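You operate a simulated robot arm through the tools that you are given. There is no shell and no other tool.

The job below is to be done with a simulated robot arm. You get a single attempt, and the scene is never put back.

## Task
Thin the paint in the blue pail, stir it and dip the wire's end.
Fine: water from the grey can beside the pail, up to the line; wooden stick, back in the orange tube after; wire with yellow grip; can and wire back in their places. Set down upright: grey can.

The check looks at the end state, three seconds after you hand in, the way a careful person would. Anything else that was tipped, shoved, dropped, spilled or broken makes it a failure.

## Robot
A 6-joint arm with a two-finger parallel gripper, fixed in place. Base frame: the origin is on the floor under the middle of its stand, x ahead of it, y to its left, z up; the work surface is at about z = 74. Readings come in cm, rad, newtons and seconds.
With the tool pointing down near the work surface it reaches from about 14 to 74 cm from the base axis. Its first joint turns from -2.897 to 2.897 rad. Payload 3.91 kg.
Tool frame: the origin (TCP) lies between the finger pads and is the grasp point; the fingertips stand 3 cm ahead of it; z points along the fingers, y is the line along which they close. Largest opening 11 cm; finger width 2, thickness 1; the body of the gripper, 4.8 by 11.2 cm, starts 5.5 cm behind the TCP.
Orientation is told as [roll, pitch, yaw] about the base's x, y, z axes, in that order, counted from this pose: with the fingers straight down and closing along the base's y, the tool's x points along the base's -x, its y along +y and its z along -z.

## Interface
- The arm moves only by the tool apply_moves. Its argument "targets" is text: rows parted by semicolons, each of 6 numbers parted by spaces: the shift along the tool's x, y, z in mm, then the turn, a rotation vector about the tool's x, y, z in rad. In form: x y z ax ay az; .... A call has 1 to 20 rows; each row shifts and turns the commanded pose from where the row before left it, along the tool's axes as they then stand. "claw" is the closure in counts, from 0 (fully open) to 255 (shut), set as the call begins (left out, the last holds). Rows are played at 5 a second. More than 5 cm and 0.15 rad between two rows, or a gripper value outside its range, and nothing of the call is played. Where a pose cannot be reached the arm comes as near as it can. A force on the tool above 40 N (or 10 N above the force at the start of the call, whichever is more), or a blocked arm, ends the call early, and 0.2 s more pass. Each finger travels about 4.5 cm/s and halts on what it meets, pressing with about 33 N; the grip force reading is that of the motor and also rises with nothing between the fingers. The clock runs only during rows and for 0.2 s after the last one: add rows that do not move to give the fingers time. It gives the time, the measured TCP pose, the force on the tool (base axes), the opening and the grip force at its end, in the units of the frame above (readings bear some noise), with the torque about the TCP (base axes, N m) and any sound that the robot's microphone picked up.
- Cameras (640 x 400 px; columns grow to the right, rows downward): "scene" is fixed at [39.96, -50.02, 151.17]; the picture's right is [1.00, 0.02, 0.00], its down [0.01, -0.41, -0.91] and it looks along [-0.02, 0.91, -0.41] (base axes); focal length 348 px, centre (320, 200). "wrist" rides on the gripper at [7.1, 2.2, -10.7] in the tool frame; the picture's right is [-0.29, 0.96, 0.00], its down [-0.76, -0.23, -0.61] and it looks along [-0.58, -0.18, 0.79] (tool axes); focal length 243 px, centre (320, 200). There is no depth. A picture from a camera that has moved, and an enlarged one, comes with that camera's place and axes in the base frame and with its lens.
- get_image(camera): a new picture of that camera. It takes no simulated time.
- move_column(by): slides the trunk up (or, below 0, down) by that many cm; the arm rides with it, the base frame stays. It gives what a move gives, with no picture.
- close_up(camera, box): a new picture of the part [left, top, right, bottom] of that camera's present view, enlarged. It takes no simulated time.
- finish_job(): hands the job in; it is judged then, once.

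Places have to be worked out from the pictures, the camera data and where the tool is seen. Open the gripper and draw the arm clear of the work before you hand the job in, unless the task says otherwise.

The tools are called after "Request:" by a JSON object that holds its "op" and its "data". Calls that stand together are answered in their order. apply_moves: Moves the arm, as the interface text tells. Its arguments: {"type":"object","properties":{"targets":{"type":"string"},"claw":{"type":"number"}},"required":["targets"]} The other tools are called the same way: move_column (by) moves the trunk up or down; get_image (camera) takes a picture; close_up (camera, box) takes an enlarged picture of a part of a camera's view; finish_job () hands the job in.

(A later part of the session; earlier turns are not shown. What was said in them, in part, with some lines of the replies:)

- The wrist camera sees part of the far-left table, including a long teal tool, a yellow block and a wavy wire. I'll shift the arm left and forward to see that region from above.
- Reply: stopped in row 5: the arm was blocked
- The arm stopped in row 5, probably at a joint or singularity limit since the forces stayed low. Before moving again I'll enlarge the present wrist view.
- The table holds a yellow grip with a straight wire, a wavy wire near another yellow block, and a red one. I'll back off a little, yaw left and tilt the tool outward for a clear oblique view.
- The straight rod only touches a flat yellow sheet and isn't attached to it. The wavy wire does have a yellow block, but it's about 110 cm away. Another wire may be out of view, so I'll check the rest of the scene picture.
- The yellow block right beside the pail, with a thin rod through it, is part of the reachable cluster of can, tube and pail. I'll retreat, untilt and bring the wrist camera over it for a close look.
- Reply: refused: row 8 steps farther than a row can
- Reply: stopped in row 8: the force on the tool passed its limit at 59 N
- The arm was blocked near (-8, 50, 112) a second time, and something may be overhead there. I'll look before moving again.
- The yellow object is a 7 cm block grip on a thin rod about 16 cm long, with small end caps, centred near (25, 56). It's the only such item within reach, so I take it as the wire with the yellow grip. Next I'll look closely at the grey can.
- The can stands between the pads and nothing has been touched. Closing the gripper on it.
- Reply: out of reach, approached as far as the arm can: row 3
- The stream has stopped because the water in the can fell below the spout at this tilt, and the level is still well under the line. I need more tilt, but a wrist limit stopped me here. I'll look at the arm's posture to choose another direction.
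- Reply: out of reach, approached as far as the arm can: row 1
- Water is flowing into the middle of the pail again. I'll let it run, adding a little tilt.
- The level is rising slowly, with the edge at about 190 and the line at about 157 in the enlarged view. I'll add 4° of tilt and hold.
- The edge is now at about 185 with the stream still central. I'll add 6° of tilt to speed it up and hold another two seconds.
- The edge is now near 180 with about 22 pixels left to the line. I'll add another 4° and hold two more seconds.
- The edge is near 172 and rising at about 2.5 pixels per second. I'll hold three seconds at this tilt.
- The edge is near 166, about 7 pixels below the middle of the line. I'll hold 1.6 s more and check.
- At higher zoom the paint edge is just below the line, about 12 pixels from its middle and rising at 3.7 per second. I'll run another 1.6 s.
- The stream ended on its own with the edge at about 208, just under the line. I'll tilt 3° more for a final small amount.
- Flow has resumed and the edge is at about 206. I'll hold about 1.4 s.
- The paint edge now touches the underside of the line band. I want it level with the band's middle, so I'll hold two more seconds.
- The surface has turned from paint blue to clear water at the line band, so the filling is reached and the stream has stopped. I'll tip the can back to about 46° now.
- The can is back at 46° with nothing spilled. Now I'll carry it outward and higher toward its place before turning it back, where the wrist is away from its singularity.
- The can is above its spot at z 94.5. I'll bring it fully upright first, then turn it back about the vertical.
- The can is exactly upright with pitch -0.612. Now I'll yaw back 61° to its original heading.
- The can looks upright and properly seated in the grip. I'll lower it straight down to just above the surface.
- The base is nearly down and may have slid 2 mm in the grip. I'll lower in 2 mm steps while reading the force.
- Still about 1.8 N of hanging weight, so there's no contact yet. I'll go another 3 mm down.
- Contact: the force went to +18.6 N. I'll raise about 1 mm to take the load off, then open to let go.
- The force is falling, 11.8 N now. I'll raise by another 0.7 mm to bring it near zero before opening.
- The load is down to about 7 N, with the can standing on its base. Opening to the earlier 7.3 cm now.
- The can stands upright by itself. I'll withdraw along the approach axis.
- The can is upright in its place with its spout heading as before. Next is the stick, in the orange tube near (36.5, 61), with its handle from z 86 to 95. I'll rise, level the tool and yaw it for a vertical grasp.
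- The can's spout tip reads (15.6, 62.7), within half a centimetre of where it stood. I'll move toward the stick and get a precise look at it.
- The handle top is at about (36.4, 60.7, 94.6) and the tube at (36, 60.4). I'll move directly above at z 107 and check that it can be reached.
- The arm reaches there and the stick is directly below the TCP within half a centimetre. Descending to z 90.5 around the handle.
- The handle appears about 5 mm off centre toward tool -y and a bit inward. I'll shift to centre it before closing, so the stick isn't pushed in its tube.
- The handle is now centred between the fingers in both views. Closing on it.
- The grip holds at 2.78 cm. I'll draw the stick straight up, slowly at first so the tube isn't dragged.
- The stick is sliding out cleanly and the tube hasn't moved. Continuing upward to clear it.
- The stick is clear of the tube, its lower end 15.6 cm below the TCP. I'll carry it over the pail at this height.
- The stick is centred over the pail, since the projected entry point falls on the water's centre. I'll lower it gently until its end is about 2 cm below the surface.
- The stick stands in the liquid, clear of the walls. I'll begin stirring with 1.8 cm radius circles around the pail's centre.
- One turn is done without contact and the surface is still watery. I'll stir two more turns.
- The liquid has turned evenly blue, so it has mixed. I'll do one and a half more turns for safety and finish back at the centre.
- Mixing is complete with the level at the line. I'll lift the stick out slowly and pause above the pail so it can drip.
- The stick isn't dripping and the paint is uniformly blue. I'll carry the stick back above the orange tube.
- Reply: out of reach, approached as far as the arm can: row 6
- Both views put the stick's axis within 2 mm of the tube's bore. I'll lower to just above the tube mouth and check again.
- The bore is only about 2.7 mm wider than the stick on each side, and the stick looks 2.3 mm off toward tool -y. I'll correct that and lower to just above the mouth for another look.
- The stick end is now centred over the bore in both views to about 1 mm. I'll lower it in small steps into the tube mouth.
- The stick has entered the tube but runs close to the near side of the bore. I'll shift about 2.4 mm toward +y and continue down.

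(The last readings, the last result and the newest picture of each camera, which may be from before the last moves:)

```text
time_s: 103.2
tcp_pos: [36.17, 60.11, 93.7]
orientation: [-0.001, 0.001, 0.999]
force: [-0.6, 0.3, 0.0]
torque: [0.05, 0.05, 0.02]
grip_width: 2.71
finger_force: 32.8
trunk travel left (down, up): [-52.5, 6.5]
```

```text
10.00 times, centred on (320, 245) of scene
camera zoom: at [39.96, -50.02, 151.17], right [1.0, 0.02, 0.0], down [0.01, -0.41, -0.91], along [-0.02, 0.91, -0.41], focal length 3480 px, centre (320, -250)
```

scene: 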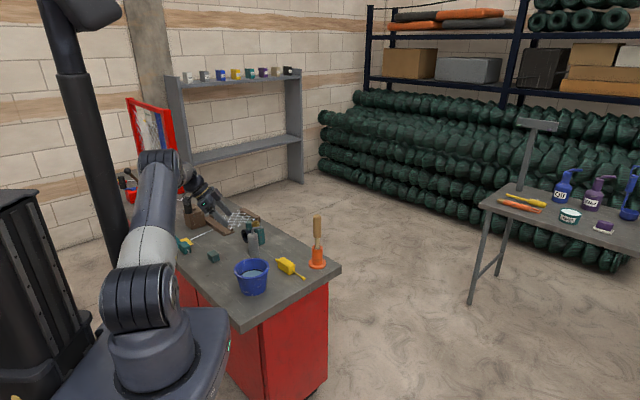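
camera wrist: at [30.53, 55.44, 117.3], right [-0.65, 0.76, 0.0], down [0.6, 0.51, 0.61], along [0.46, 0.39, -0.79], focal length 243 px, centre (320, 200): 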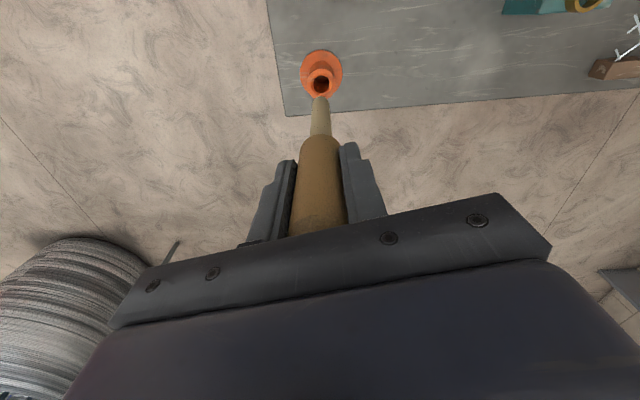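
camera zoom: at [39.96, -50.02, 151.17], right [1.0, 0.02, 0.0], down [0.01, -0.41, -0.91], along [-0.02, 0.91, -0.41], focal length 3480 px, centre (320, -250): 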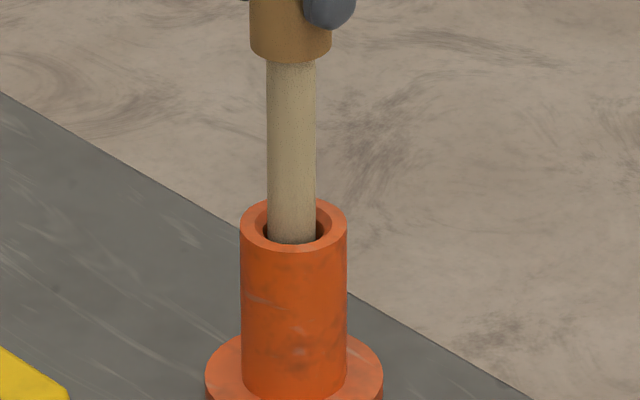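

It's sliding in freely with no side force. Going down the last 2.8 cm, slowing near the bottom.

Request:
{"op": "apply_moves", "data": {"targets": "0 0 8 0 0 0; 0 0 8 0 0 0; 0 0 7 0 0 0; 0 0 3 0 0 0; 0 0 2 0 0 0; 0 0 0 0 0 0"}}

Request:
{"op": "close_up", "data": {"camera": "scene", "box": [290, 200, 350, 270]}}

```text
time_s: 104.5
tcp_pos: [36.13, 60.46, 90.73]
orientation: [-0.002, 0.001, 0.999]
force: [0.0, 0.3, -0.3]
torque: [-0.04, -0.04, -0.01]
grip_width: 2.7
finger_force: 32.9
trunk travel left (down, up): [-52.5, 6.5]
```

```text
5.71 times, centred on (320, 235) of scene
camera zoom: at [39.96, -50.02, 151.17], right [1.0, 0.02, 0.0], down [0.01, -0.41, -0.91], along [-0.02, 0.91, -0.41], focal length 1988 px, centre (320, 0)
```

zoom: 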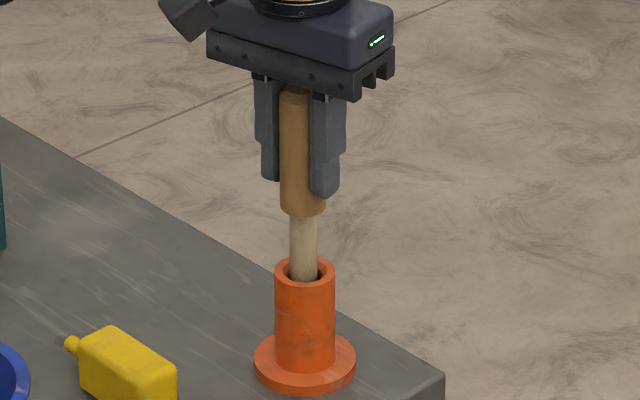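

The stick is at its original depth with no load. I'll nudge 1 mm down and then open the gripper.

Request:
{"op": "apply_moves", "data": {"targets": "0 0 1 0 0 0; 0 0 0 0 0 0"}}

```text
time_s: 105.2
tcp_pos: [36.11, 60.4, 90.81]
orientation: [-0.002, -0.002, 0.998]
force: [1.5, 0.2, 2.0]
torque: [0.07, -0.11, 0.03]
grip_width: 2.69
finger_force: 33.0
trunk travel left (down, up): [-52.5, 6.5]
```

The end has just touched the tube floor at about 2 N. Opening the gripper.

Request:
{"op": "apply_moves", "data": {"targets": "0 0 0 0 0 0; 0 0 0 0 0 0; 0 0 0 0 0 0; 0 0 0 0 0 0; 0 0 0 0 0 0; 0 0 0 0 0 0", "claw": 60}}

Request:
{"op": "close_up", "data": {"camera": "scene", "box": [290, 200, 350, 270]}}

Request:
{"op": "get_image", "data": {"camera": "wrist"}}

```text
time_s: 106.5
tcp_pos: [36.17, 60.3, 90.76]
orientation: [-0.003, 0.001, 0.997]
force: [0.0, 0.2, 0.5]
torque: [-0.01, -0.02, 0.0]
grip_width: 8.43
finger_force: 0.0
trunk travel left (down, up): [-52.5, 6.5]
```

```text
5.71 times, centred on (320, 235) of scene
camera zoom: at [39.96, -50.02, 151.17], right [1.0, 0.02, 0.0], down [0.01, -0.41, -0.91], along [-0.02, 0.91, -0.41], focal length 1988 px, centre (320, 0)
```

zoom: 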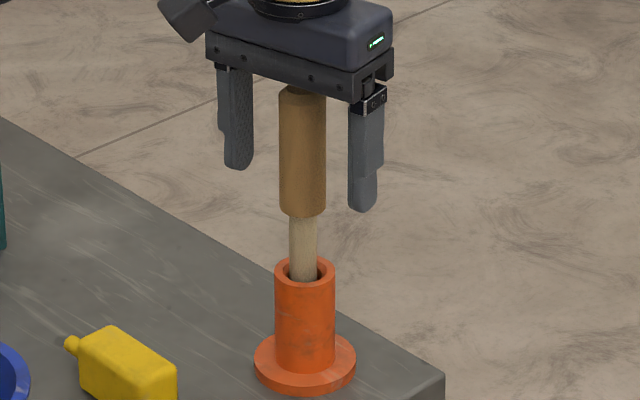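

```text
taken
camera wrist: at [30.35, 55.62, 101.42], right [-0.65, 0.76, 0.0], down [0.6, 0.51, 0.61], along [0.46, 0.39, -0.79], focal length 243 px, centre (320, 200)
```

wrist: 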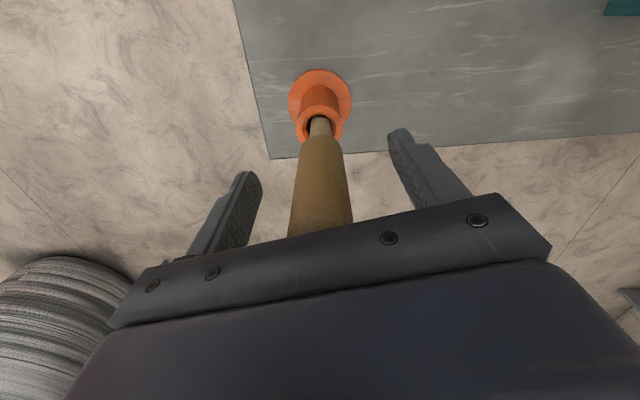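

The stick stands in the orange tube. I'll rise clear of it, move back and turn the tool to yaw -0.77, so the fingers close across the yellow grip block.

Request:
{"op": "apply_moves", "data": {"targets": "0 0 -40 0 0 0; 0 0 -40 0 0 0; 0 0 -40 0 0 0; 0 0 -40 0 0 0; 40 16 0 0 0 0; 40 16 0 0 0 0; 40 16 0 0 0 0; 0 0 0 0 0 0"}}

Request:
{"op": "apply_moves", "data": {"targets": "0 0 0 0 0 0.1475; 0 0 0 0 0 0.1475; 0 0 0 0 0 0.1475; 0 0 0 0 0 0.1475; 0 0 0 0 0 0.1475; 0 0 0 0 0 0.1475; 0 0 0 0 0 0.1475; 0 0 0 0 0 0.1475; 0 0 0 0 0 0.1475; 0 0 0 0 0 0.1475; 0 0 0 0 0 0.1475; 0 0 0 0 0 0.1475; 0 0 0 0 0 0"}}

Request:
{"op": "get_image", "data": {"camera": "wrist"}}

Request:
{"op": "get_image", "data": {"camera": "scene"}}

```text
time_s: 108.3
tcp_pos: [25.37, 52.77, 106.68]
orientation: [-0.001, 0.0, 0.996]
force: [0.7, -0.7, -0.6]
torque: [0.04, 0.03, 0.01]
grip_width: 8.42
finger_force: 0.1
trunk travel left (down, up): [-52.5, 6.5]
```

```text
time_s: 111.2
tcp_pos: [25.49, 52.82, 106.76]
orientation: [-0.001, -0.002, -0.772]
force: [-0.2, 0.2, 1.1]
torque: [-0.01, 0.02, 0.01]
grip_width: 8.43
finger_force: 0.0
trunk travel left (down, up): [-52.5, 6.5]
```

```text
taken
camera wrist: at [21.86, 59.43, 117.43], right [0.88, 0.48, 0.0], down [0.38, -0.7, 0.61], along [0.29, -0.53, -0.79], focal length 243 px, centre (320, 200)
```

wrist: 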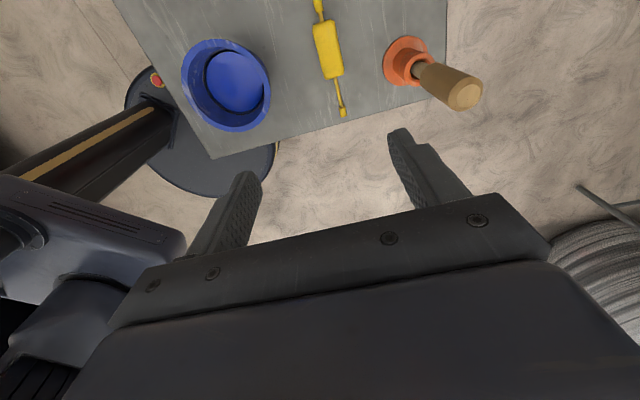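

```text
taken
```

scene: 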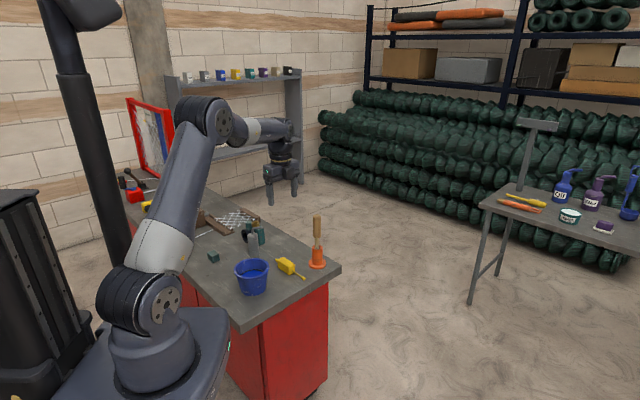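

Yaw -0.772 is reached without trouble. I'll enlarge the wrist view to measure the yellow-gripped wire exactly.

Request:
{"op": "close_up", "data": {"camera": "wrist", "box": [270, 0, 400, 130]}}

Request:
{"op": "close_up", "data": {"camera": "scene", "box": [270, 250, 310, 285]}}

```text
3.08 times, centred on (335, 65) of wrist
camera zoom: at [21.86, 59.43, 117.43], right [0.88, 0.48, 0.0], down [0.38, -0.7, 0.61], along [0.29, -0.53, -0.79], focal length 746 px, centre (274, 615)
```

zoom: 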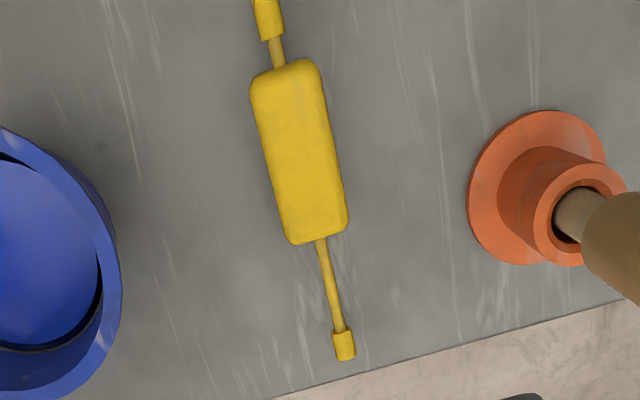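

```text
11.43 times, centred on (290, 268) of scene
camera zoom: at [39.96, -50.02, 151.17], right [1.0, 0.02, 0.0], down [0.01, -0.41, -0.91], along [-0.02, 0.91, -0.41], focal length 3977 px, centre (663, -571)
```

zoom: 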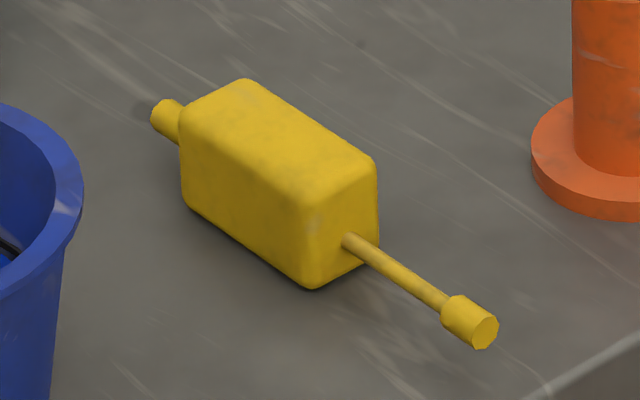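

The block is centred near (24.9, 56.6), 7.6 × 3.4 × 3.4 cm, with its long rod pointing along azimuth -44.5°, so the fingers are aligned. I'll move above it and come down to z 88 for a check.

Request:
{"op": "apply_moves", "data": {"targets": "30.5 22.7 0 0 0 0; 0 0 37.6 0 0 0; 0 0 37.6 0 0 0; 0 0 37.6 0 0 0; 0 0 37.6 0 0 0; 0 0 37.6 0 0 0; 0 0 0 0 0 0", "claw": 100}}

Request:
{"op": "get_image", "data": {"camera": "wrist"}}

Request:
{"op": "close_up", "data": {"camera": "scene", "box": [230, 190, 340, 290]}}

```text
time_s: 112.8
tcp_pos: [25.04, 56.61, 88.0]
orientation: [-0.001, -0.002, -0.77]
force: [-0.1, 0.1, -0.7]
torque: [-0.03, -0.03, -0.02]
grip_width: 6.69
finger_force: 0.2
trunk travel left (down, up): [-52.5, 6.5]
```

```text
taken
camera wrist: at [21.33, 63.2, 98.66], right [0.88, 0.48, 0.0], down [0.38, -0.69, 0.61], along [0.29, -0.53, -0.79], focal length 243 px, centre (320, 200)
```

wrist: 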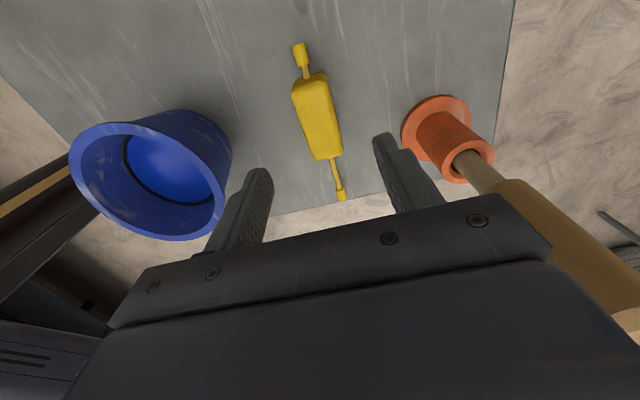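

```text
4.00 times, centred on (285, 240) of scene
camera zoom: at [39.96, -50.02, 151.17], right [1.0, 0.02, 0.0], down [0.01, -0.41, -0.91], along [-0.02, 0.91, -0.41], focal length 1392 px, centre (460, 40)
```

zoom: 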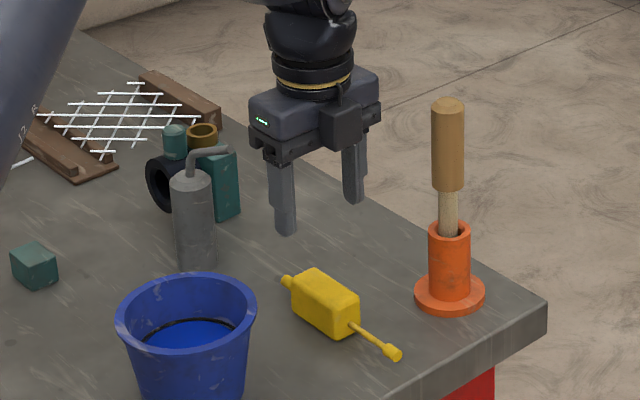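

The block is centred to within 2 mm and parallel to the fingers. Descending to z 77.9 to straddle it.

Request:
{"op": "apply_moves", "data": {"targets": "0 0 30 0 0 0; 0 0 30 0 0 0; 0 0 25 0 0 0; 0 -1 12 0 0 0; 0 0 4 0 0 0; 0 0 0 0 0 0"}}

Request:
{"op": "get_image", "data": {"camera": "wrist"}}

Request:
{"op": "close_up", "data": {"camera": "scene", "box": [250, 220, 330, 290]}}

```text
time_s: 114.2
tcp_pos: [24.86, 56.43, 77.89]
orientation: [0.0, -0.001, -0.771]
force: [-1.1, 1.0, -0.3]
torque: [0.02, -0.02, 0.02]
grip_width: 6.68
finger_force: 0.1
trunk travel left (down, up): [-52.5, 6.5]
```

```text
taken
camera wrist: at [21.28, 63.07, 88.59], right [0.88, 0.48, 0.0], down [0.38, -0.69, 0.61], along [0.29, -0.53, -0.79], focal length 243 px, centre (320, 200)
```

wrist: 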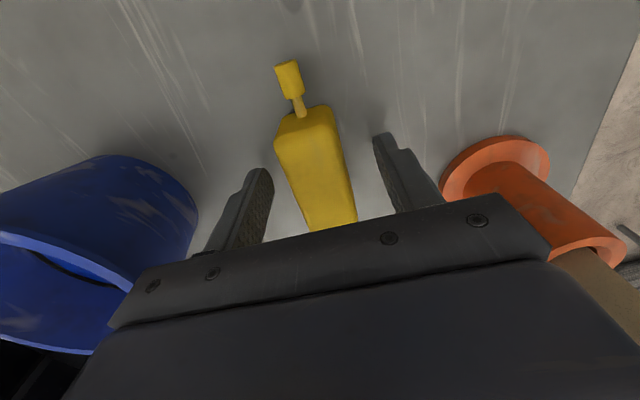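

```text
5.71 times, centred on (290, 255) of scene
camera zoom: at [39.96, -50.02, 151.17], right [1.0, 0.02, 0.0], down [0.01, -0.41, -0.91], along [-0.02, 0.91, -0.41], focal length 1988 px, centre (491, -114)
```

zoom: 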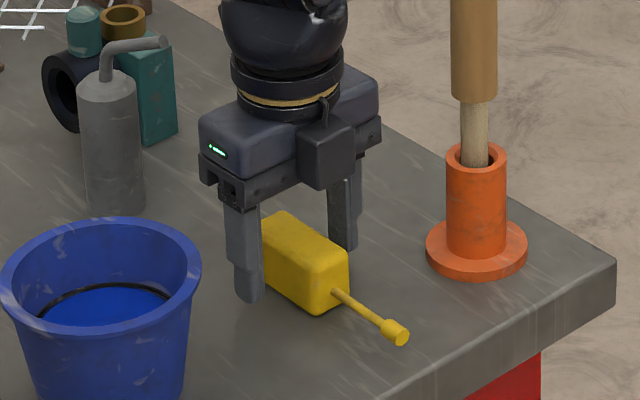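

The fingers straddle the block evenly and nothing else is near. Closing on the grip.

Request:
{"op": "apply_moves", "data": {"targets": "0 0 0 0 0 0; 0 0 0 0 0 0; 0 0 0 0 0 0; 0 0 0 0 0 0; 0 0 0 0 0 0", "claw": 255}}

Request:
{"op": "close_up", "data": {"camera": "scene", "box": [250, 220, 330, 290]}}

```text
time_s: 115.3
tcp_pos: [24.95, 56.36, 77.92]
orientation: [0.0, -0.002, -0.773]
force: [-0.1, 0.5, -0.2]
torque: [-0.04, -0.01, -0.05]
grip_width: 3.15
finger_force: 33.3
trunk travel left (down, up): [-52.5, 6.5]
```

```text
5.71 times, centred on (290, 255) of scene
camera zoom: at [39.96, -50.02, 151.17], right [1.0, 0.02, 0.0], down [0.01, -0.41, -0.91], along [-0.02, 0.91, -0.41], focal length 1988 px, centre (491, -114)
```

zoom: 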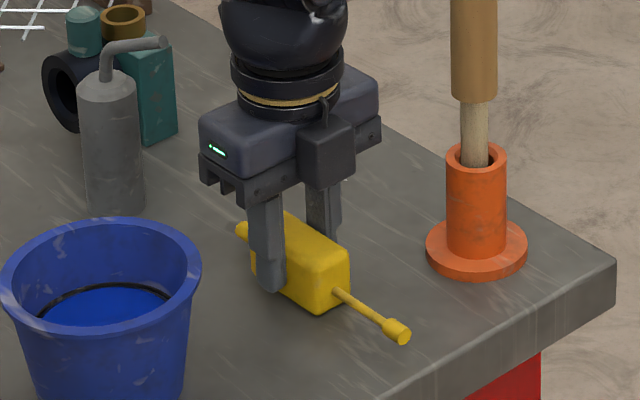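

The grip closed at 3.15 cm. Lifting the wire straight up to z 97.

Request:
{"op": "apply_moves", "data": {"targets": "0 0 -10 0 0 0; 0 0 -20 0 0 0; 0 0 -40 0 0 0; 0 0 -40 0 0 0; 0 0 -40 0 0 0; 0 0 -40 0 0 0; 0 0 0 0 0 0"}}

Request:
{"op": "close_up", "data": {"camera": "scene", "box": [230, 170, 350, 290]}}

Request:
{"op": "get_image", "data": {"camera": "wrist"}}

```text
time_s: 117.0
tcp_pos: [24.89, 56.65, 97.03]
orientation: [0.0, -0.002, -0.771]
force: [0.2, -1.0, -1.9]
torque: [-0.01, 0.02, 0.02]
grip_width: 3.18
finger_force: 32.7
trunk travel left (down, up): [-52.5, 6.5]
```

```text
3.33 times, centred on (290, 230) of scene
camera zoom: at [39.96, -50.02, 151.17], right [1.0, 0.02, 0.0], down [0.01, -0.41, -0.91], along [-0.02, 0.91, -0.41], focal length 1160 px, centre (420, 100)
```

zoom: 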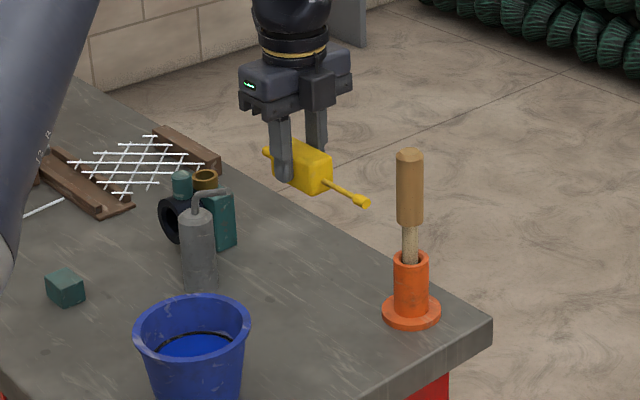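

```text
taken
camera wrist: at [21.35, 63.21, 107.65], right [0.88, 0.48, 0.0], down [0.38, -0.69, 0.61], along [0.29, -0.53, -0.79], focal length 243 px, centre (320, 200)
```

wrist: 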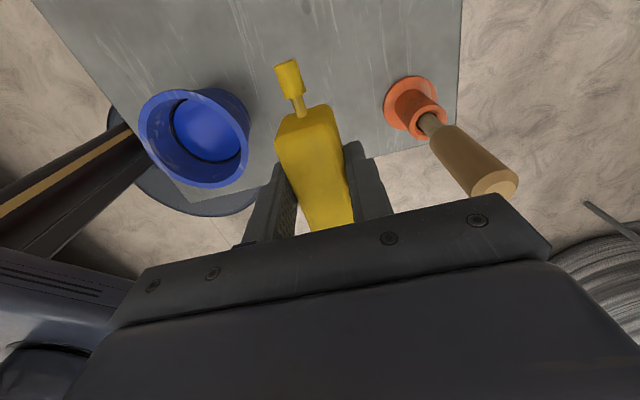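

The wire is held firmly. I'll carry it beside the pail at z 104 and turn it 36°, so the long end can be pointed down with the hand off to the right.

Request:
{"op": "apply_moves", "data": {"targets": "5.5 -37 -17.5 0 0 0; 5.5 -37 -17.5 0 0 0; 5.5 -37 -17.5 0 0 0; 5.5 -37 -17.5 0 0 0; 0 0 0 0 0 -0.1256; 0 0 0 0 0 -0.1256; 0 0 0 0 0 -0.1256; 0 0 0 0 0 -0.1256; 0 0 0 0 0 -0.1256; 0 0 0 0 0 0"}}

```text
time_s: 119.2
tcp_pos: [12.9, 47.47, 103.99]
orientation: [0.0, -0.001, -0.141]
force: [0.8, 0.3, -2.9]
torque: [-0.02, 0.03, -0.02]
grip_width: 3.15
finger_force: 33.0
trunk travel left (down, up): [-52.5, 6.5]
```

The pose is as planned at (12.9, 47.5, 104) with yaw -0.14. Now I'll tilt about the closing axis by 70° so the long end points down.

Request:
{"op": "apply_moves", "data": {"targets": "0 0 0 0 0.1358 0; 0 0 0 0 0.1358 0; 0 0 0 0 0.1358 0; 0 0 0 0 0.1358 0; 0 0 0 0 0.1358 0; 0 0 0 0 0.1358 0; 0 0 0 0 0.1358 0; 0 0 0 0 0.1358 0; 0 0 0 0 0.1358 0; 0 0 0 0 0 0"}}

Request:
{"op": "close_up", "data": {"camera": "scene", "box": [200, 160, 340, 300]}}

Request:
{"op": "get_image", "data": {"camera": "wrist"}}

```text
time_s: 121.3
tcp_pos: [13.04, 47.55, 103.91]
orientation: [0.001, 1.223, -0.142]
force: [-0.2, 0.5, -1.2]
torque: [-0.01, -0.05, 0.0]
grip_width: 3.16
finger_force: 33.1
trunk travel left (down, up): [-52.5, 6.5]
```

```text
2.86 times, centred on (270, 230) of scene
camera zoom: at [39.96, -50.02, 151.17], right [1.0, 0.02, 0.0], down [0.01, -0.41, -0.91], along [-0.02, 0.91, -0.41], focal length 994 px, centre (463, 114)
```

zoom: 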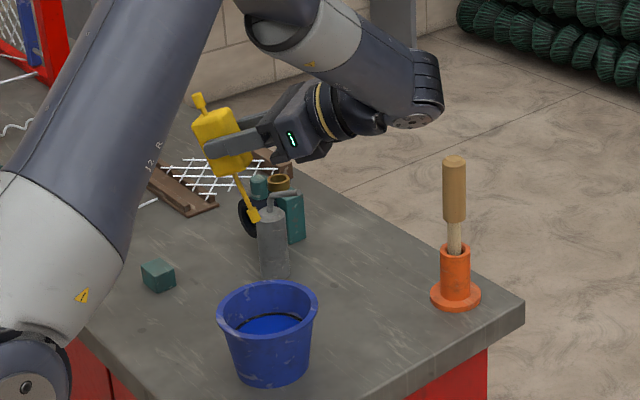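

```text
taken
camera wrist: at [20.82, 48.59, 114.18], right [0.23, 0.93, -0.27], down [0.79, -0.35, -0.51], along [-0.57, -0.1, -0.82], focal length 243 px, centre (320, 200)
```

wrist: 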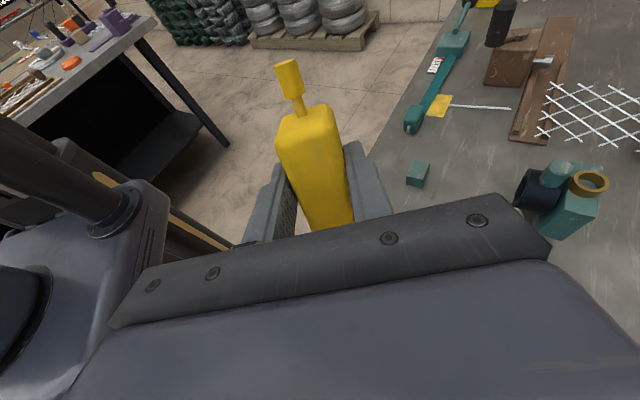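

The long end now points down with its tip near (14.1, 47.3, 94). I'll shift it over the pail's centre and lower it to just above the rim for a check.

Request:
{"op": "apply_moves", "data": {"targets": "-4 -10.5 -10.9 0 0 0; -28.2 0 10.2 0 0 0; -28.2 0 10.2 0 0 0; -28.2 0 10.2 0 0 0; 0 0 0 0 0 0"}}

Request:
{"op": "close_up", "data": {"camera": "scene", "box": [200, 190, 310, 300]}}

Request:
{"op": "get_image", "data": {"camera": "wrist"}}

```text
time_s: 122.5
tcp_pos: [14.1, 46.44, 94.92]
orientation: [-0.002, 1.223, -0.145]
force: [0.0, -0.2, 0.2]
torque: [0.0, 0.0, -0.02]
grip_width: 3.17
finger_force: 33.3
trunk travel left (down, up): [-52.5, 6.5]
```

```text
3.64 times, centred on (255, 245) of scene
camera zoom: at [39.96, -50.02, 151.17], right [1.0, 0.02, 0.0], down [0.01, -0.41, -0.91], along [-0.02, 0.91, -0.41], focal length 1265 px, centre (556, 36)
```

zoom: 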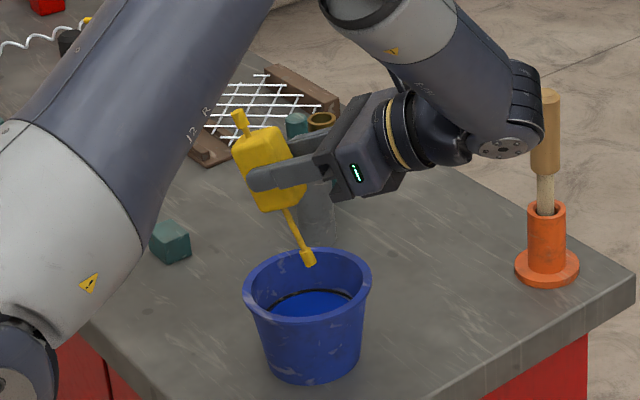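

```text
taken
camera wrist: at [21.87, 47.43, 105.18], right [0.23, 0.93, -0.27], down [0.79, -0.35, -0.51], along [-0.57, -0.1, -0.82], focal length 243 px, centre (320, 200)
```

wrist: 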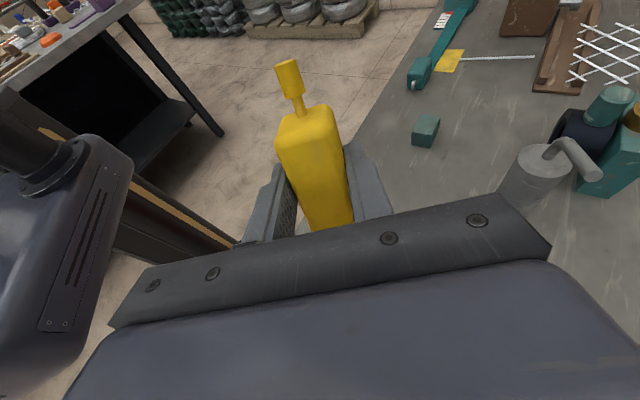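

The tip hangs over the paint and the hand is well clear of the stick and can. I'll move 7 mm further right so the block has room inside the rim, then lower the end into the paint.

Request:
{"op": "apply_moves", "data": {"targets": "-2.4 1 -6.5 0 0 0; -18.8 0 6.8 0 0 0; -18.8 0 6.8 0 0 0; -14.1 0 5.1 0 0 0; 0 0 0 0 0 0"}}

Request:
{"op": "close_up", "data": {"camera": "scene", "box": [215, 210, 295, 300]}}

```text
time_s: 123.8
tcp_pos: [14.67, 46.37, 89.31]
orientation: [0.0, 1.221, -0.145]
force: [0.4, -0.1, -2.1]
torque: [-0.02, -0.03, -0.01]
grip_width: 3.18
finger_force: 33.3
trunk travel left (down, up): [-52.5, 6.5]
```

```text
4.44 times, centred on (255, 255) of scene
camera zoom: at [39.96, -50.02, 151.17], right [1.0, 0.02, 0.0], down [0.01, -0.41, -0.91], along [-0.02, 0.91, -0.41], focal length 1546 px, centre (609, -44)
```

zoom: 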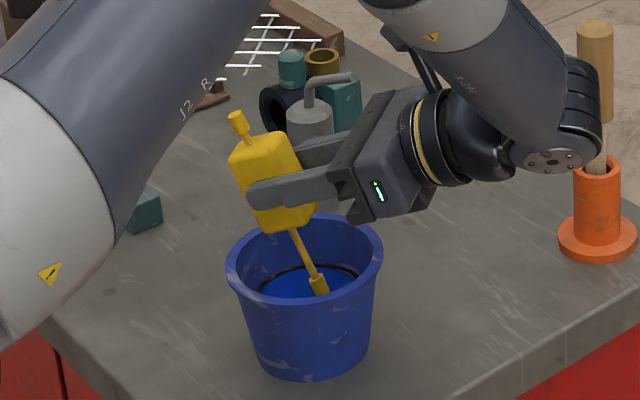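

The knob is right above the paint surface. Lowering it 2.6 cm to submerge the end.

Request:
{"op": "apply_moves", "data": {"targets": "-8.5 0 3.1 0 0 0; -8.5 0 3.1 0 0 0; -7.5 0 2.7 0 0 0; 0 0 0 0 0 0; 0 0 0 0 0 0"}}

Request:
{"op": "close_up", "data": {"camera": "scene", "box": [215, 210, 295, 300]}}

Request:
{"op": "close_up", "data": {"camera": "scene", "box": [235, 245, 275, 285]}}

```text
time_s: 125.0
tcp_pos: [14.68, 46.05, 86.8]
orientation: [-0.002, 1.222, -0.145]
force: [-0.2, 0.8, -1.5]
torque: [-0.03, -0.01, -0.03]
grip_width: 3.18
finger_force: 33.3
trunk travel left (down, up): [-52.5, 6.5]
```

```text
4.44 times, centred on (255, 255) of scene
camera zoom: at [39.96, -50.02, 151.17], right [1.0, 0.02, 0.0], down [0.01, -0.41, -0.91], along [-0.02, 0.91, -0.41], focal length 1546 px, centre (609, -44)
```

zoom: 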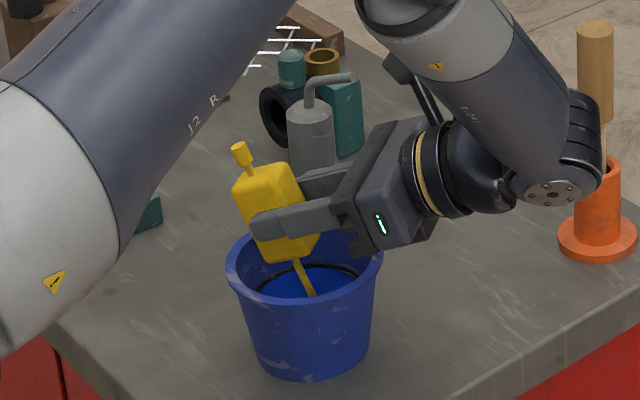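

```text
10.00 times, centred on (255, 265) of scene
camera zoom: at [39.96, -50.02, 151.17], right [1.0, 0.02, 0.0], down [0.01, -0.41, -0.91], along [-0.02, 0.91, -0.41], focal length 3480 px, centre (970, -450)
```

zoom: 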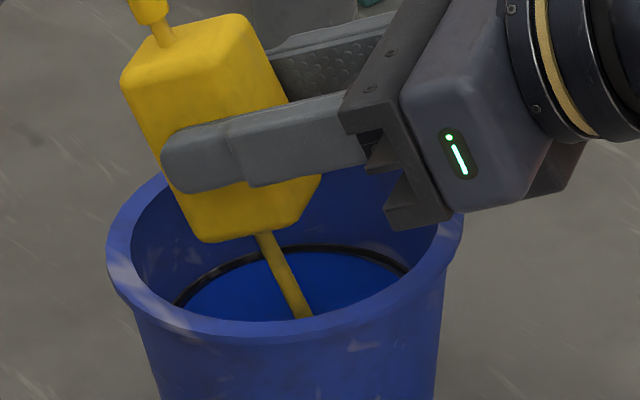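

The end of the wire is under the paint and there's no contact force. I'll hold it there for a second, then raise it slowly and let it drip over the pail.

Request:
{"op": "apply_moves", "data": {"targets": "0 0 0 0 0 0; 0 0 0 0 0 0; 0 0 0 0 0 0; 0 0 0 0 0 0; 0 0 0 0 0 0; 9.4 0 -3.4 0 0 0; 9.4 0 -3.4 0 0 0; 9.4 0 -3.4 0 0 0; 9.4 0 -3.4 0 0 0; 0 0 0 0 0 0; 0 0 0 0 0 0; 0 0 0 0 0 0; 0 0 0 0 0 0; 0 0 0 0 0 0"}}

Request:
{"op": "close_up", "data": {"camera": "scene", "box": [215, 210, 295, 300]}}

Request:
{"op": "close_up", "data": {"camera": "scene", "box": [240, 250, 270, 280]}}

```text
time_s: 128.0
tcp_pos: [14.77, 46.29, 90.82]
orientation: [-0.002, 1.221, -0.144]
force: [-0.2, 0.7, -0.9]
torque: [0.01, -0.04, 0.02]
grip_width: 3.17
finger_force: 32.5
trunk travel left (down, up): [-52.5, 6.5]
```

```text
4.44 times, centred on (255, 255) of scene
camera zoom: at [39.96, -50.02, 151.17], right [1.0, 0.02, 0.0], down [0.01, -0.41, -0.91], along [-0.02, 0.91, -0.41], focal length 1546 px, centre (609, -44)
```

zoom: 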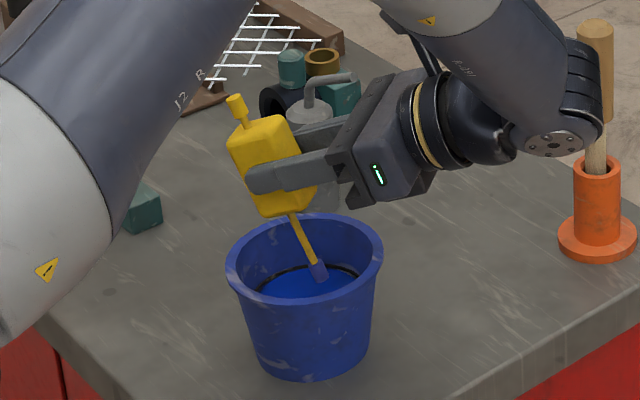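

```text
13.33 times, centred on (255, 265) of scene
camera zoom: at [39.96, -50.02, 151.17], right [1.0, 0.02, 0.0], down [0.01, -0.41, -0.91], along [-0.02, 0.91, -0.41], focal length 4640 px, centre (1187, -667)
```

zoom: 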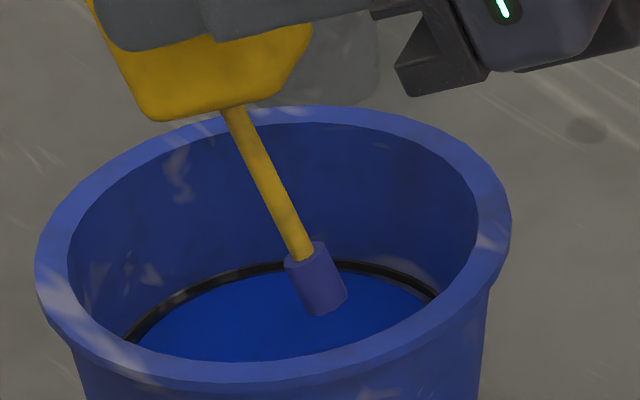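

The end cap has turned paint blue, which confirms this is the wire and that it's been dipped. I'll let it drip a moment longer, then raise it clear.

Request:
{"op": "apply_moves", "data": {"targets": "0 0 0 0 0 0; 0 0 0 0 0 0; 0 0 0 0 0 0; 0 0 0 0 0 0; 0 0 0 0 0 0; 0 0 0 0 0 0; 0 0 0 0 0 0; 0 0 0 0 0 0; 28.2 0 -10.2 0 0 0; 28.2 0 -10.2 0 0 0; 28.2 0 -10.2 0 0 0; 28.2 0 -10.2 0 0 0; 11.3 0 -4.1 0 0 0; 0 0 0 0 0 0; 0 0 0 0 0 0; 0 0 0 0 0 0"}}

Request:
{"op": "close_up", "data": {"camera": "scene", "box": [200, 160, 340, 300]}}

```text
time_s: 131.3
tcp_pos: [14.74, 46.3, 103.91]
orientation: [-0.002, 1.221, -0.145]
force: [0.7, -0.2, -2.1]
torque: [0.01, 0.0, -0.01]
grip_width: 3.14
finger_force: 33.4
trunk travel left (down, up): [-52.5, 6.5]
```

```text
2.86 times, centred on (270, 230) of scene
camera zoom: at [39.96, -50.02, 151.17], right [1.0, 0.02, 0.0], down [0.01, -0.41, -0.91], along [-0.02, 0.91, -0.41], focal length 994 px, centre (463, 114)
```

zoom: 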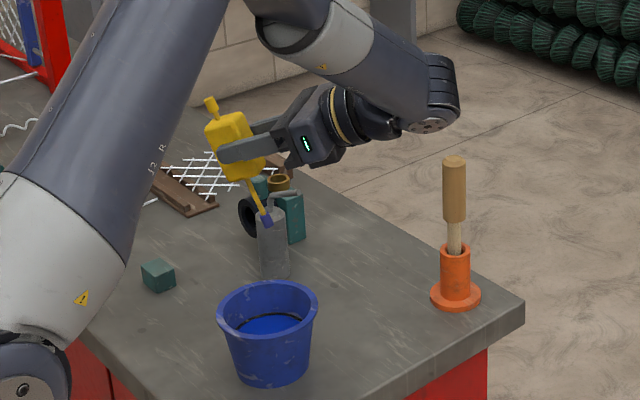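

No drips are visible. I'll bring the wire back level and turn it to its original heading.

Request:
{"op": "apply_moves", "data": {"targets": "0 0 0 0 -0.1358 0; 0 0 0 0 -0.1358 0; 0 0 0 0 -0.1358 0; 0 0 0 0 -0.1358 0; 0 0 0 0 -0.1358 0; 0 0 0 0 -0.1358 0; 0 0 0 0 -0.1358 0; 0 0 0 0 -0.1358 0; 0 0 0 0 -0.1358 0; 0 0 0 0 0 0.1256; 0 0 0 0 0 0.1256; 0 0 0 0 0 0.1256; 0 0 0 0 0 0.1256; 0 0 0 0 0 0.1256; 0 0 0 0 0 0"}}

```text
time_s: 134.6
tcp_pos: [14.68, 46.16, 103.94]
orientation: [-0.002, -0.001, -0.772]
force: [-0.4, -0.2, -1.5]
torque: [0.0, -0.02, 0.01]
grip_width: 3.16
finger_force: 33.1
trunk travel left (down, up): [-52.5, 6.5]
```

Heading restored at yaw -0.772. I'll carry it back above its place at height.

Request:
{"op": "apply_moves", "data": {"targets": "-0.4 36.3 0 0 0 0; -0.4 36.3 0 0 0 0; -0.4 36.3 0 0 0 0; -0.4 36.3 0 0 0 0; 0 0 23 0 0 0; 0 0 23 0 0 0; 0 0 23 0 0 0; 0 0 0 0 0 0; 0 0 0 0 0 0"}}

Request:
{"op": "close_up", "data": {"camera": "scene", "box": [230, 170, 350, 290]}}

Request:
{"op": "get_image", "data": {"camera": "wrist"}}

```text
time_s: 136.6
tcp_pos: [24.79, 56.51, 97.13]
orientation: [-0.001, -0.001, -0.772]
force: [-0.6, -0.2, -1.1]
torque: [0.01, 0.01, 0.02]
grip_width: 3.16
finger_force: 33.3
trunk travel left (down, up): [-52.5, 6.5]
```

```text
3.33 times, centred on (290, 230) of scene
camera zoom: at [39.96, -50.02, 151.17], right [1.0, 0.02, 0.0], down [0.01, -0.41, -0.91], along [-0.02, 0.91, -0.41], focal length 1160 px, centre (420, 100)
```

zoom: 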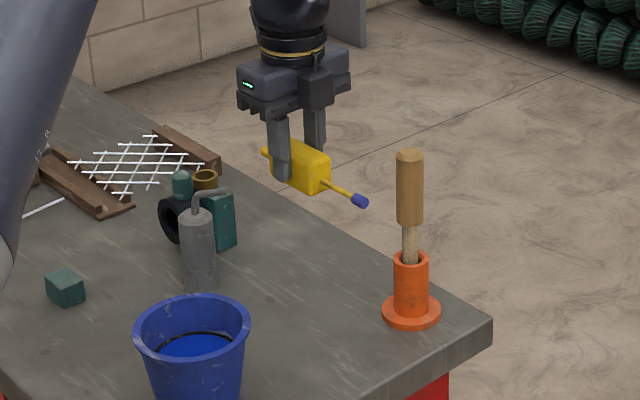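

```text
taken
camera wrist: at [21.19, 63.13, 107.75], right [0.88, 0.48, 0.0], down [0.38, -0.69, 0.61], along [0.29, -0.53, -0.79], focal length 243 px, centre (320, 200)
```

wrist: 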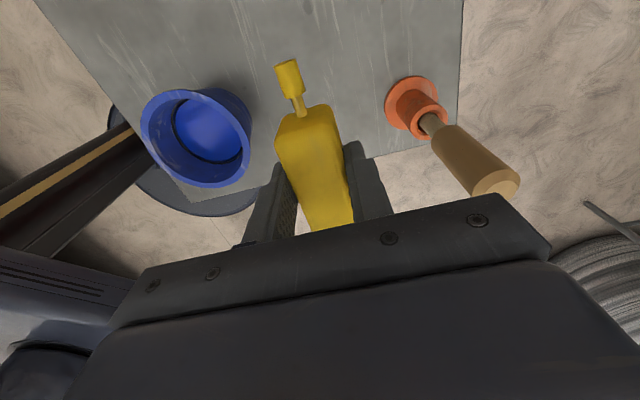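

It matches the earlier lifted picture to about 2 mm. I'll lower it toward the table, slowing near the end.

Request:
{"op": "apply_moves", "data": {"targets": "0 1.4 40 0 0 0; 0 0 40 0 0 0; 0 0 40 0 0 0; 0 0 40 0 0 0; 0 0 12 0 0 0; 0 0 10 0 0 0; 0 0 4 0 0 0; 0 0 0 0 0 0; 0 0 0 0 0 0"}}

Request:
{"op": "close_up", "data": {"camera": "scene", "box": [250, 220, 330, 290]}}

```text
time_s: 138.6
tcp_pos: [25.05, 56.4, 78.46]
orientation: [-0.001, -0.002, -0.771]
force: [-0.7, -0.1, -1.4]
torque: [0.02, -0.03, 0.0]
grip_width: 3.16
finger_force: 32.5
trunk travel left (down, up): [-52.5, 6.5]
```

```text
5.71 times, centred on (290, 255) of scene
camera zoom: at [39.96, -50.02, 151.17], right [1.0, 0.02, 0.0], down [0.01, -0.41, -0.91], along [-0.02, 0.91, -0.41], focal length 1988 px, centre (491, -114)
```

zoom: 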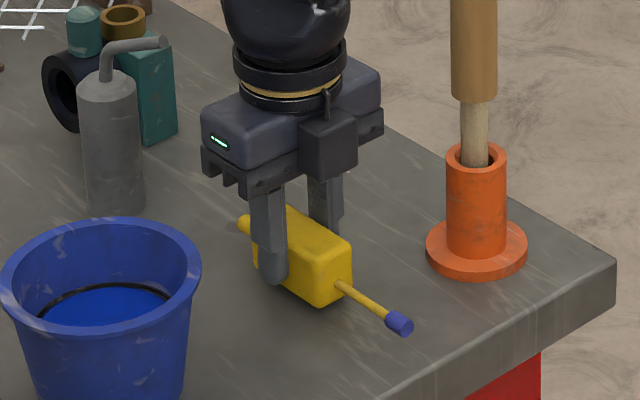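

About 5 mm above the surface now. I'll lower in 1.5 mm steps while watching for contact.

Request:
{"op": "apply_moves", "data": {"targets": "0 0 1.5 0 0 0; 0 0 1.5 0 0 0; 0 0 1.2 0 0 0; 0 0 0 0 0 0"}}

```text
time_s: 139.6
tcp_pos: [25.17, 56.54, 78.03]
orientation: [0.0, -0.001, -0.771]
force: [-0.4, 0.0, -2.7]
torque: [0.0, -0.01, -0.01]
grip_width: 3.14
finger_force: 33.7
trunk travel left (down, up): [-52.5, 6.5]
```

There's no contact yet, as the load is still the hanging weight. Another 1 mm at a time.

Request:
{"op": "apply_moves", "data": {"targets": "0 0 0.8 0 0 0; 0 0 0.8 0 0 0; 0 0 0 0 0 0"}}

```text
time_s: 140.3
tcp_pos: [25.02, 56.56, 78.0]
orientation: [0.004, 0.001, -0.771]
force: [1.5, -1.2, 6.7]
torque: [-0.14, 0.02, 0.05]
grip_width: 3.17
finger_force: 32.8
trunk travel left (down, up): [-52.5, 6.5]
```

Contact at about 7 N, so the block rests on the table. Opening the gripper.

Request:
{"op": "apply_moves", "data": {"targets": "0 0 -0.5 0 0 0; 0 0 0 0 0 0; 0 0 0 0 0 0; 0 0 0 0 0 0; 0 0 0 0 0 0", "claw": 100}}

Request:
{"op": "close_up", "data": {"camera": "scene", "box": [250, 220, 330, 290]}}

Request:
{"op": "get_image", "data": {"camera": "wrist"}}

```text
time_s: 141.6
tcp_pos: [25.09, 56.57, 77.96]
orientation: [0.001, -0.002, -0.772]
force: [0.4, 0.0, 0.3]
torque: [-0.01, 0.01, -0.02]
grip_width: 6.69
finger_force: 0.1
trunk travel left (down, up): [-52.5, 6.5]
```

```text
5.71 times, centred on (290, 255) of scene
camera zoom: at [39.96, -50.02, 151.17], right [1.0, 0.02, 0.0], down [0.01, -0.41, -0.91], along [-0.02, 0.91, -0.41], focal length 1988 px, centre (491, -114)
```

zoom: 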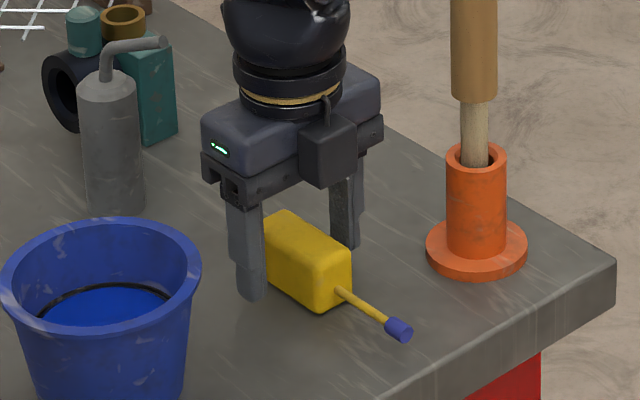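

```text
taken
camera wrist: at [21.41, 63.2, 88.63], right [0.88, 0.48, 0.0], down [0.38, -0.69, 0.61], along [0.29, -0.53, -0.79], focal length 243 px, centre (320, 200)
```

wrist: 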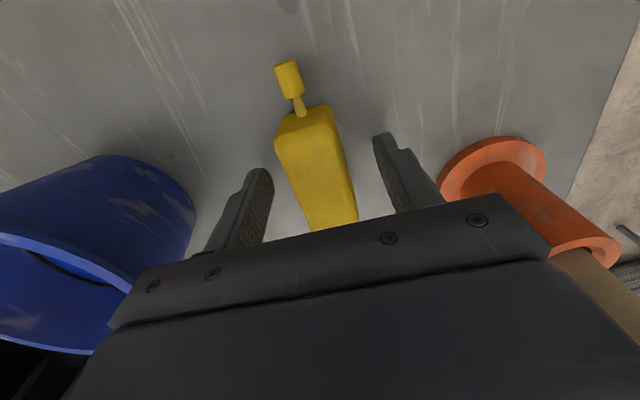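

The wire lies where it was, within 2–3 mm. I'll rise straight up and clear of everything.

Request:
{"op": "apply_moves", "data": {"targets": "0 0 -20 0 0 0; 0 0 -40 0 0 0; 0 0 -40 0 0 0; 0 0 -45 0 0 0; 0 0 -45 0 0 0; 0 0 -45 0 0 0; 0 0 -45 0 0 0; 0 0 0 0 0 0"}}

Request:
{"op": "get_image", "data": {"camera": "scene"}}

Request:
{"op": "close_up", "data": {"camera": "scene", "box": [200, 200, 345, 300]}}

Request:
{"op": "close_up", "data": {"camera": "scene", "box": [240, 255, 270, 285]}}

```text
time_s: 143.3
tcp_pos: [24.87, 56.64, 106.19]
orientation: [0.0, -0.002, -0.771]
force: [0.3, 0.4, 0.2]
torque: [0.0, 0.01, 0.0]
grip_width: 6.69
finger_force: 0.1
trunk travel left (down, up): [-52.5, 6.5]
```

```text
taken
```

scene: 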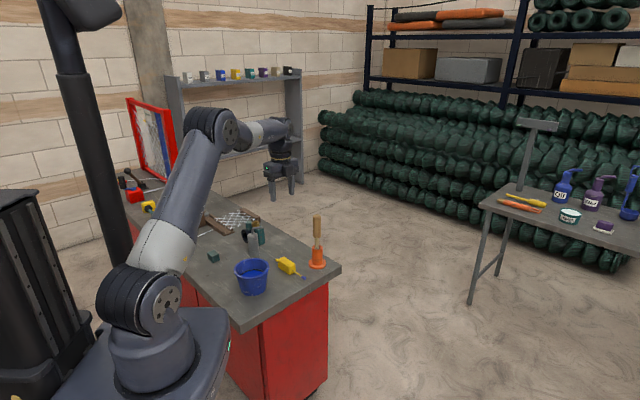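

```text
4.00 times, centred on (272, 250) of scene
camera zoom: at [39.96, -50.02, 151.17], right [1.0, 0.02, 0.0], down [0.01, -0.41, -0.91], along [-0.02, 0.91, -0.41], focal length 1392 px, centre (510, 0)
```

zoom: 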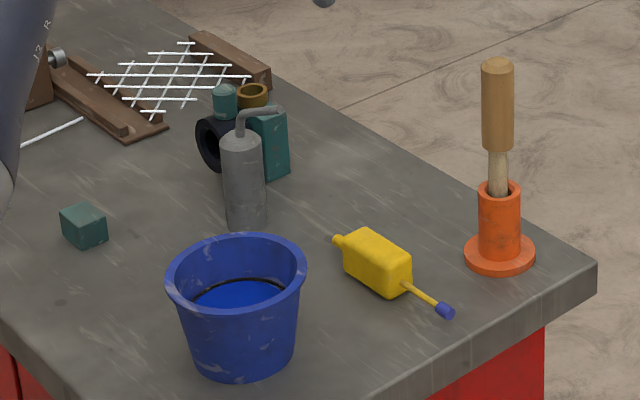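

```text
13.33 times, centred on (255, 270) of scene
camera zoom: at [39.96, -50.02, 151.17], right [1.0, 0.02, 0.0], down [0.01, -0.41, -0.91], along [-0.02, 0.91, -0.41], focal length 4640 px, centre (1187, -733)
```

zoom: 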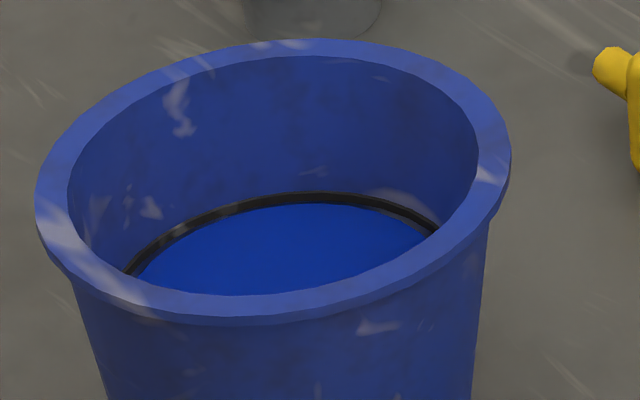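

Everything appears in order. I'll compare the can with its original position using the same crop as at the start, and check the stick.

Request:
{"op": "close_up", "data": {"camera": "scene", "box": [235, 210, 275, 260]}}

Request:
{"op": "close_up", "data": {"camera": "scene", "box": [295, 210, 345, 275]}}

Request:
{"op": "close_up", "data": {"camera": "scene", "box": [270, 245, 350, 300]}}

```text
8.00 times, centred on (255, 235) of scene
camera zoom: at [39.96, -50.02, 151.17], right [1.0, 0.02, 0.0], down [0.01, -0.41, -0.91], along [-0.02, 0.91, -0.41], focal length 2784 px, centre (840, -80)
```

zoom: 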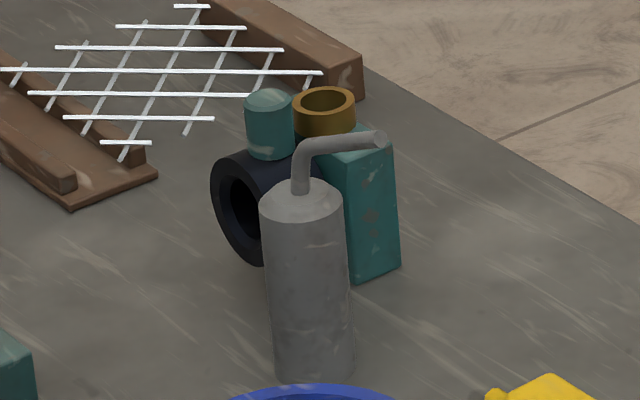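

```text
6.15 times, centred on (320, 242) of scene
camera zoom: at [39.96, -50.02, 151.17], right [1.0, 0.02, 0.0], down [0.01, -0.41, -0.91], along [-0.02, 0.91, -0.41], focal length 2141 px, centre (320, -62)
```

zoom: 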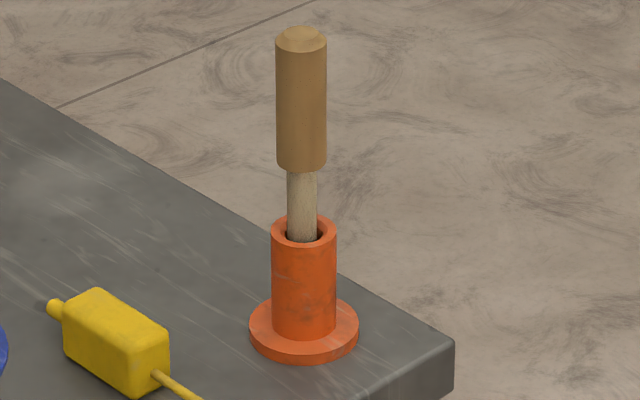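

```text
7.27 times, centred on (310, 272) of scene
camera zoom: at [39.96, -50.02, 151.17], right [1.0, 0.02, 0.0], down [0.01, -0.41, -0.91], along [-0.02, 0.91, -0.41], focal length 2531 px, centre (393, -327)
```

zoom: 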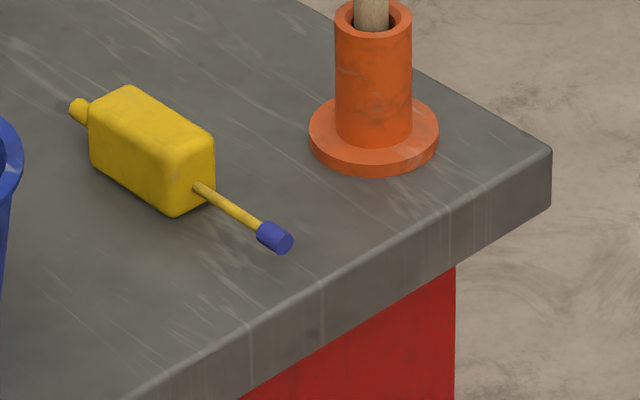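

The can is upright within about 1 mm of its spot. The stick is seated in the tube, the wire is back in place and the paint stands at the line. I'll open the gripper fully and draw the arm off the table.

Request:
{"op": "apply_moves", "data": {"targets": "0 0 -10 0 0 0; -26.5 -37.2 -8.6 0 0 0; -26.5 -37.2 -8.6 0 0 0; -26.5 -37.2 -8.6 0 0 0; -26.5 -37.2 -8.6 0 0 0; -26.5 -37.2 -8.6 0 0 0; -26.5 -37.2 -8.6 0 0 0; 0 0 0 0 0 0; 0 0 0 0 0 0", "claw": 0}}

Request:
{"op": "get_image", "data": {"camera": "scene"}}

Request:
{"op": "close_up", "data": {"camera": "scene", "box": [160, 180, 350, 300]}}

```text
time_s: 145.3
tcp_pos: [20.89, 29.51, 112.1]
orientation: [0.001, -0.002, -0.772]
force: [-0.4, 0.7, -0.7]
torque: [-0.03, 0.05, 0.02]
grip_width: 11.02
finger_force: 0.1
trunk travel left (down, up): [-52.5, 6.5]
```

```text
taken
```

scene: 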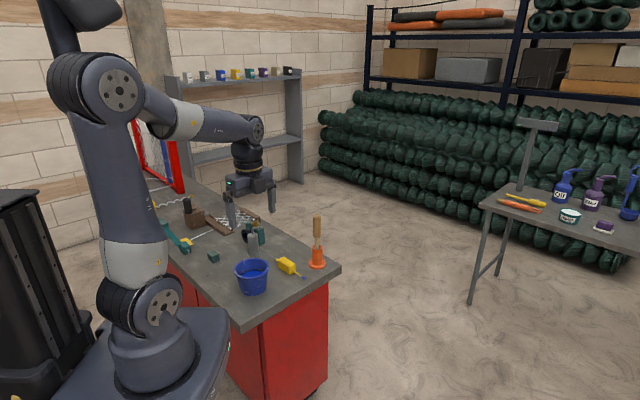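

```text
3.33 times, centred on (255, 240) of scene
camera zoom: at [39.96, -50.02, 151.17], right [1.0, 0.02, 0.0], down [0.01, -0.41, -0.91], along [-0.02, 0.91, -0.41], focal length 1160 px, centre (537, 67)
```

zoom: 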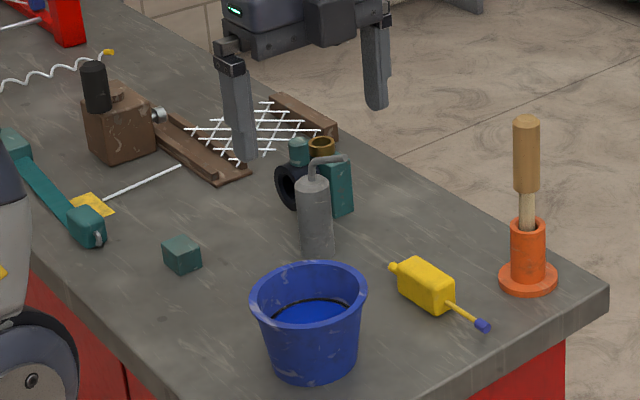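

The final view matches the start, apart from the filled, mixed pail and the blue wire end. The can is upright, the stick is in its tube, nothing else has moved, and the arm is clear with the gripper open. Handing in.

Request:
{"op": "finish_job", "data": {}}

```text
The job is handed in.
```

The job is handed in: I thinned the paint to the line, stirred it, and dipped the wire's end. The result of the check hasn't come back.

- **Water:** I poured it from the grey can beside the pail. The paint surface now touches the lower edge of the line, about 1–2 mm below its middle.
- **Stirring:** I stirred about four and a half turns with the wooden stick. The liquid had gone evenly blue by the third turn. The stick is back in the orange tube.
- **Wire:** I took the yellow block with the thin rod through it to be the wire with the yellow grip, because it was the only such object within reach. Its long end came out coated in paint. It's back within about 2–3 mm of where it lay.
- **Can:** It stands upright within about 1 mm of its spot. It turned slightly in the grip, so the spout now points roughly 12° to one side of where it did.

I saw no spills or drips, and the last pictures show nothing else on the table moved. The arm is clear of the table with the gripper open.
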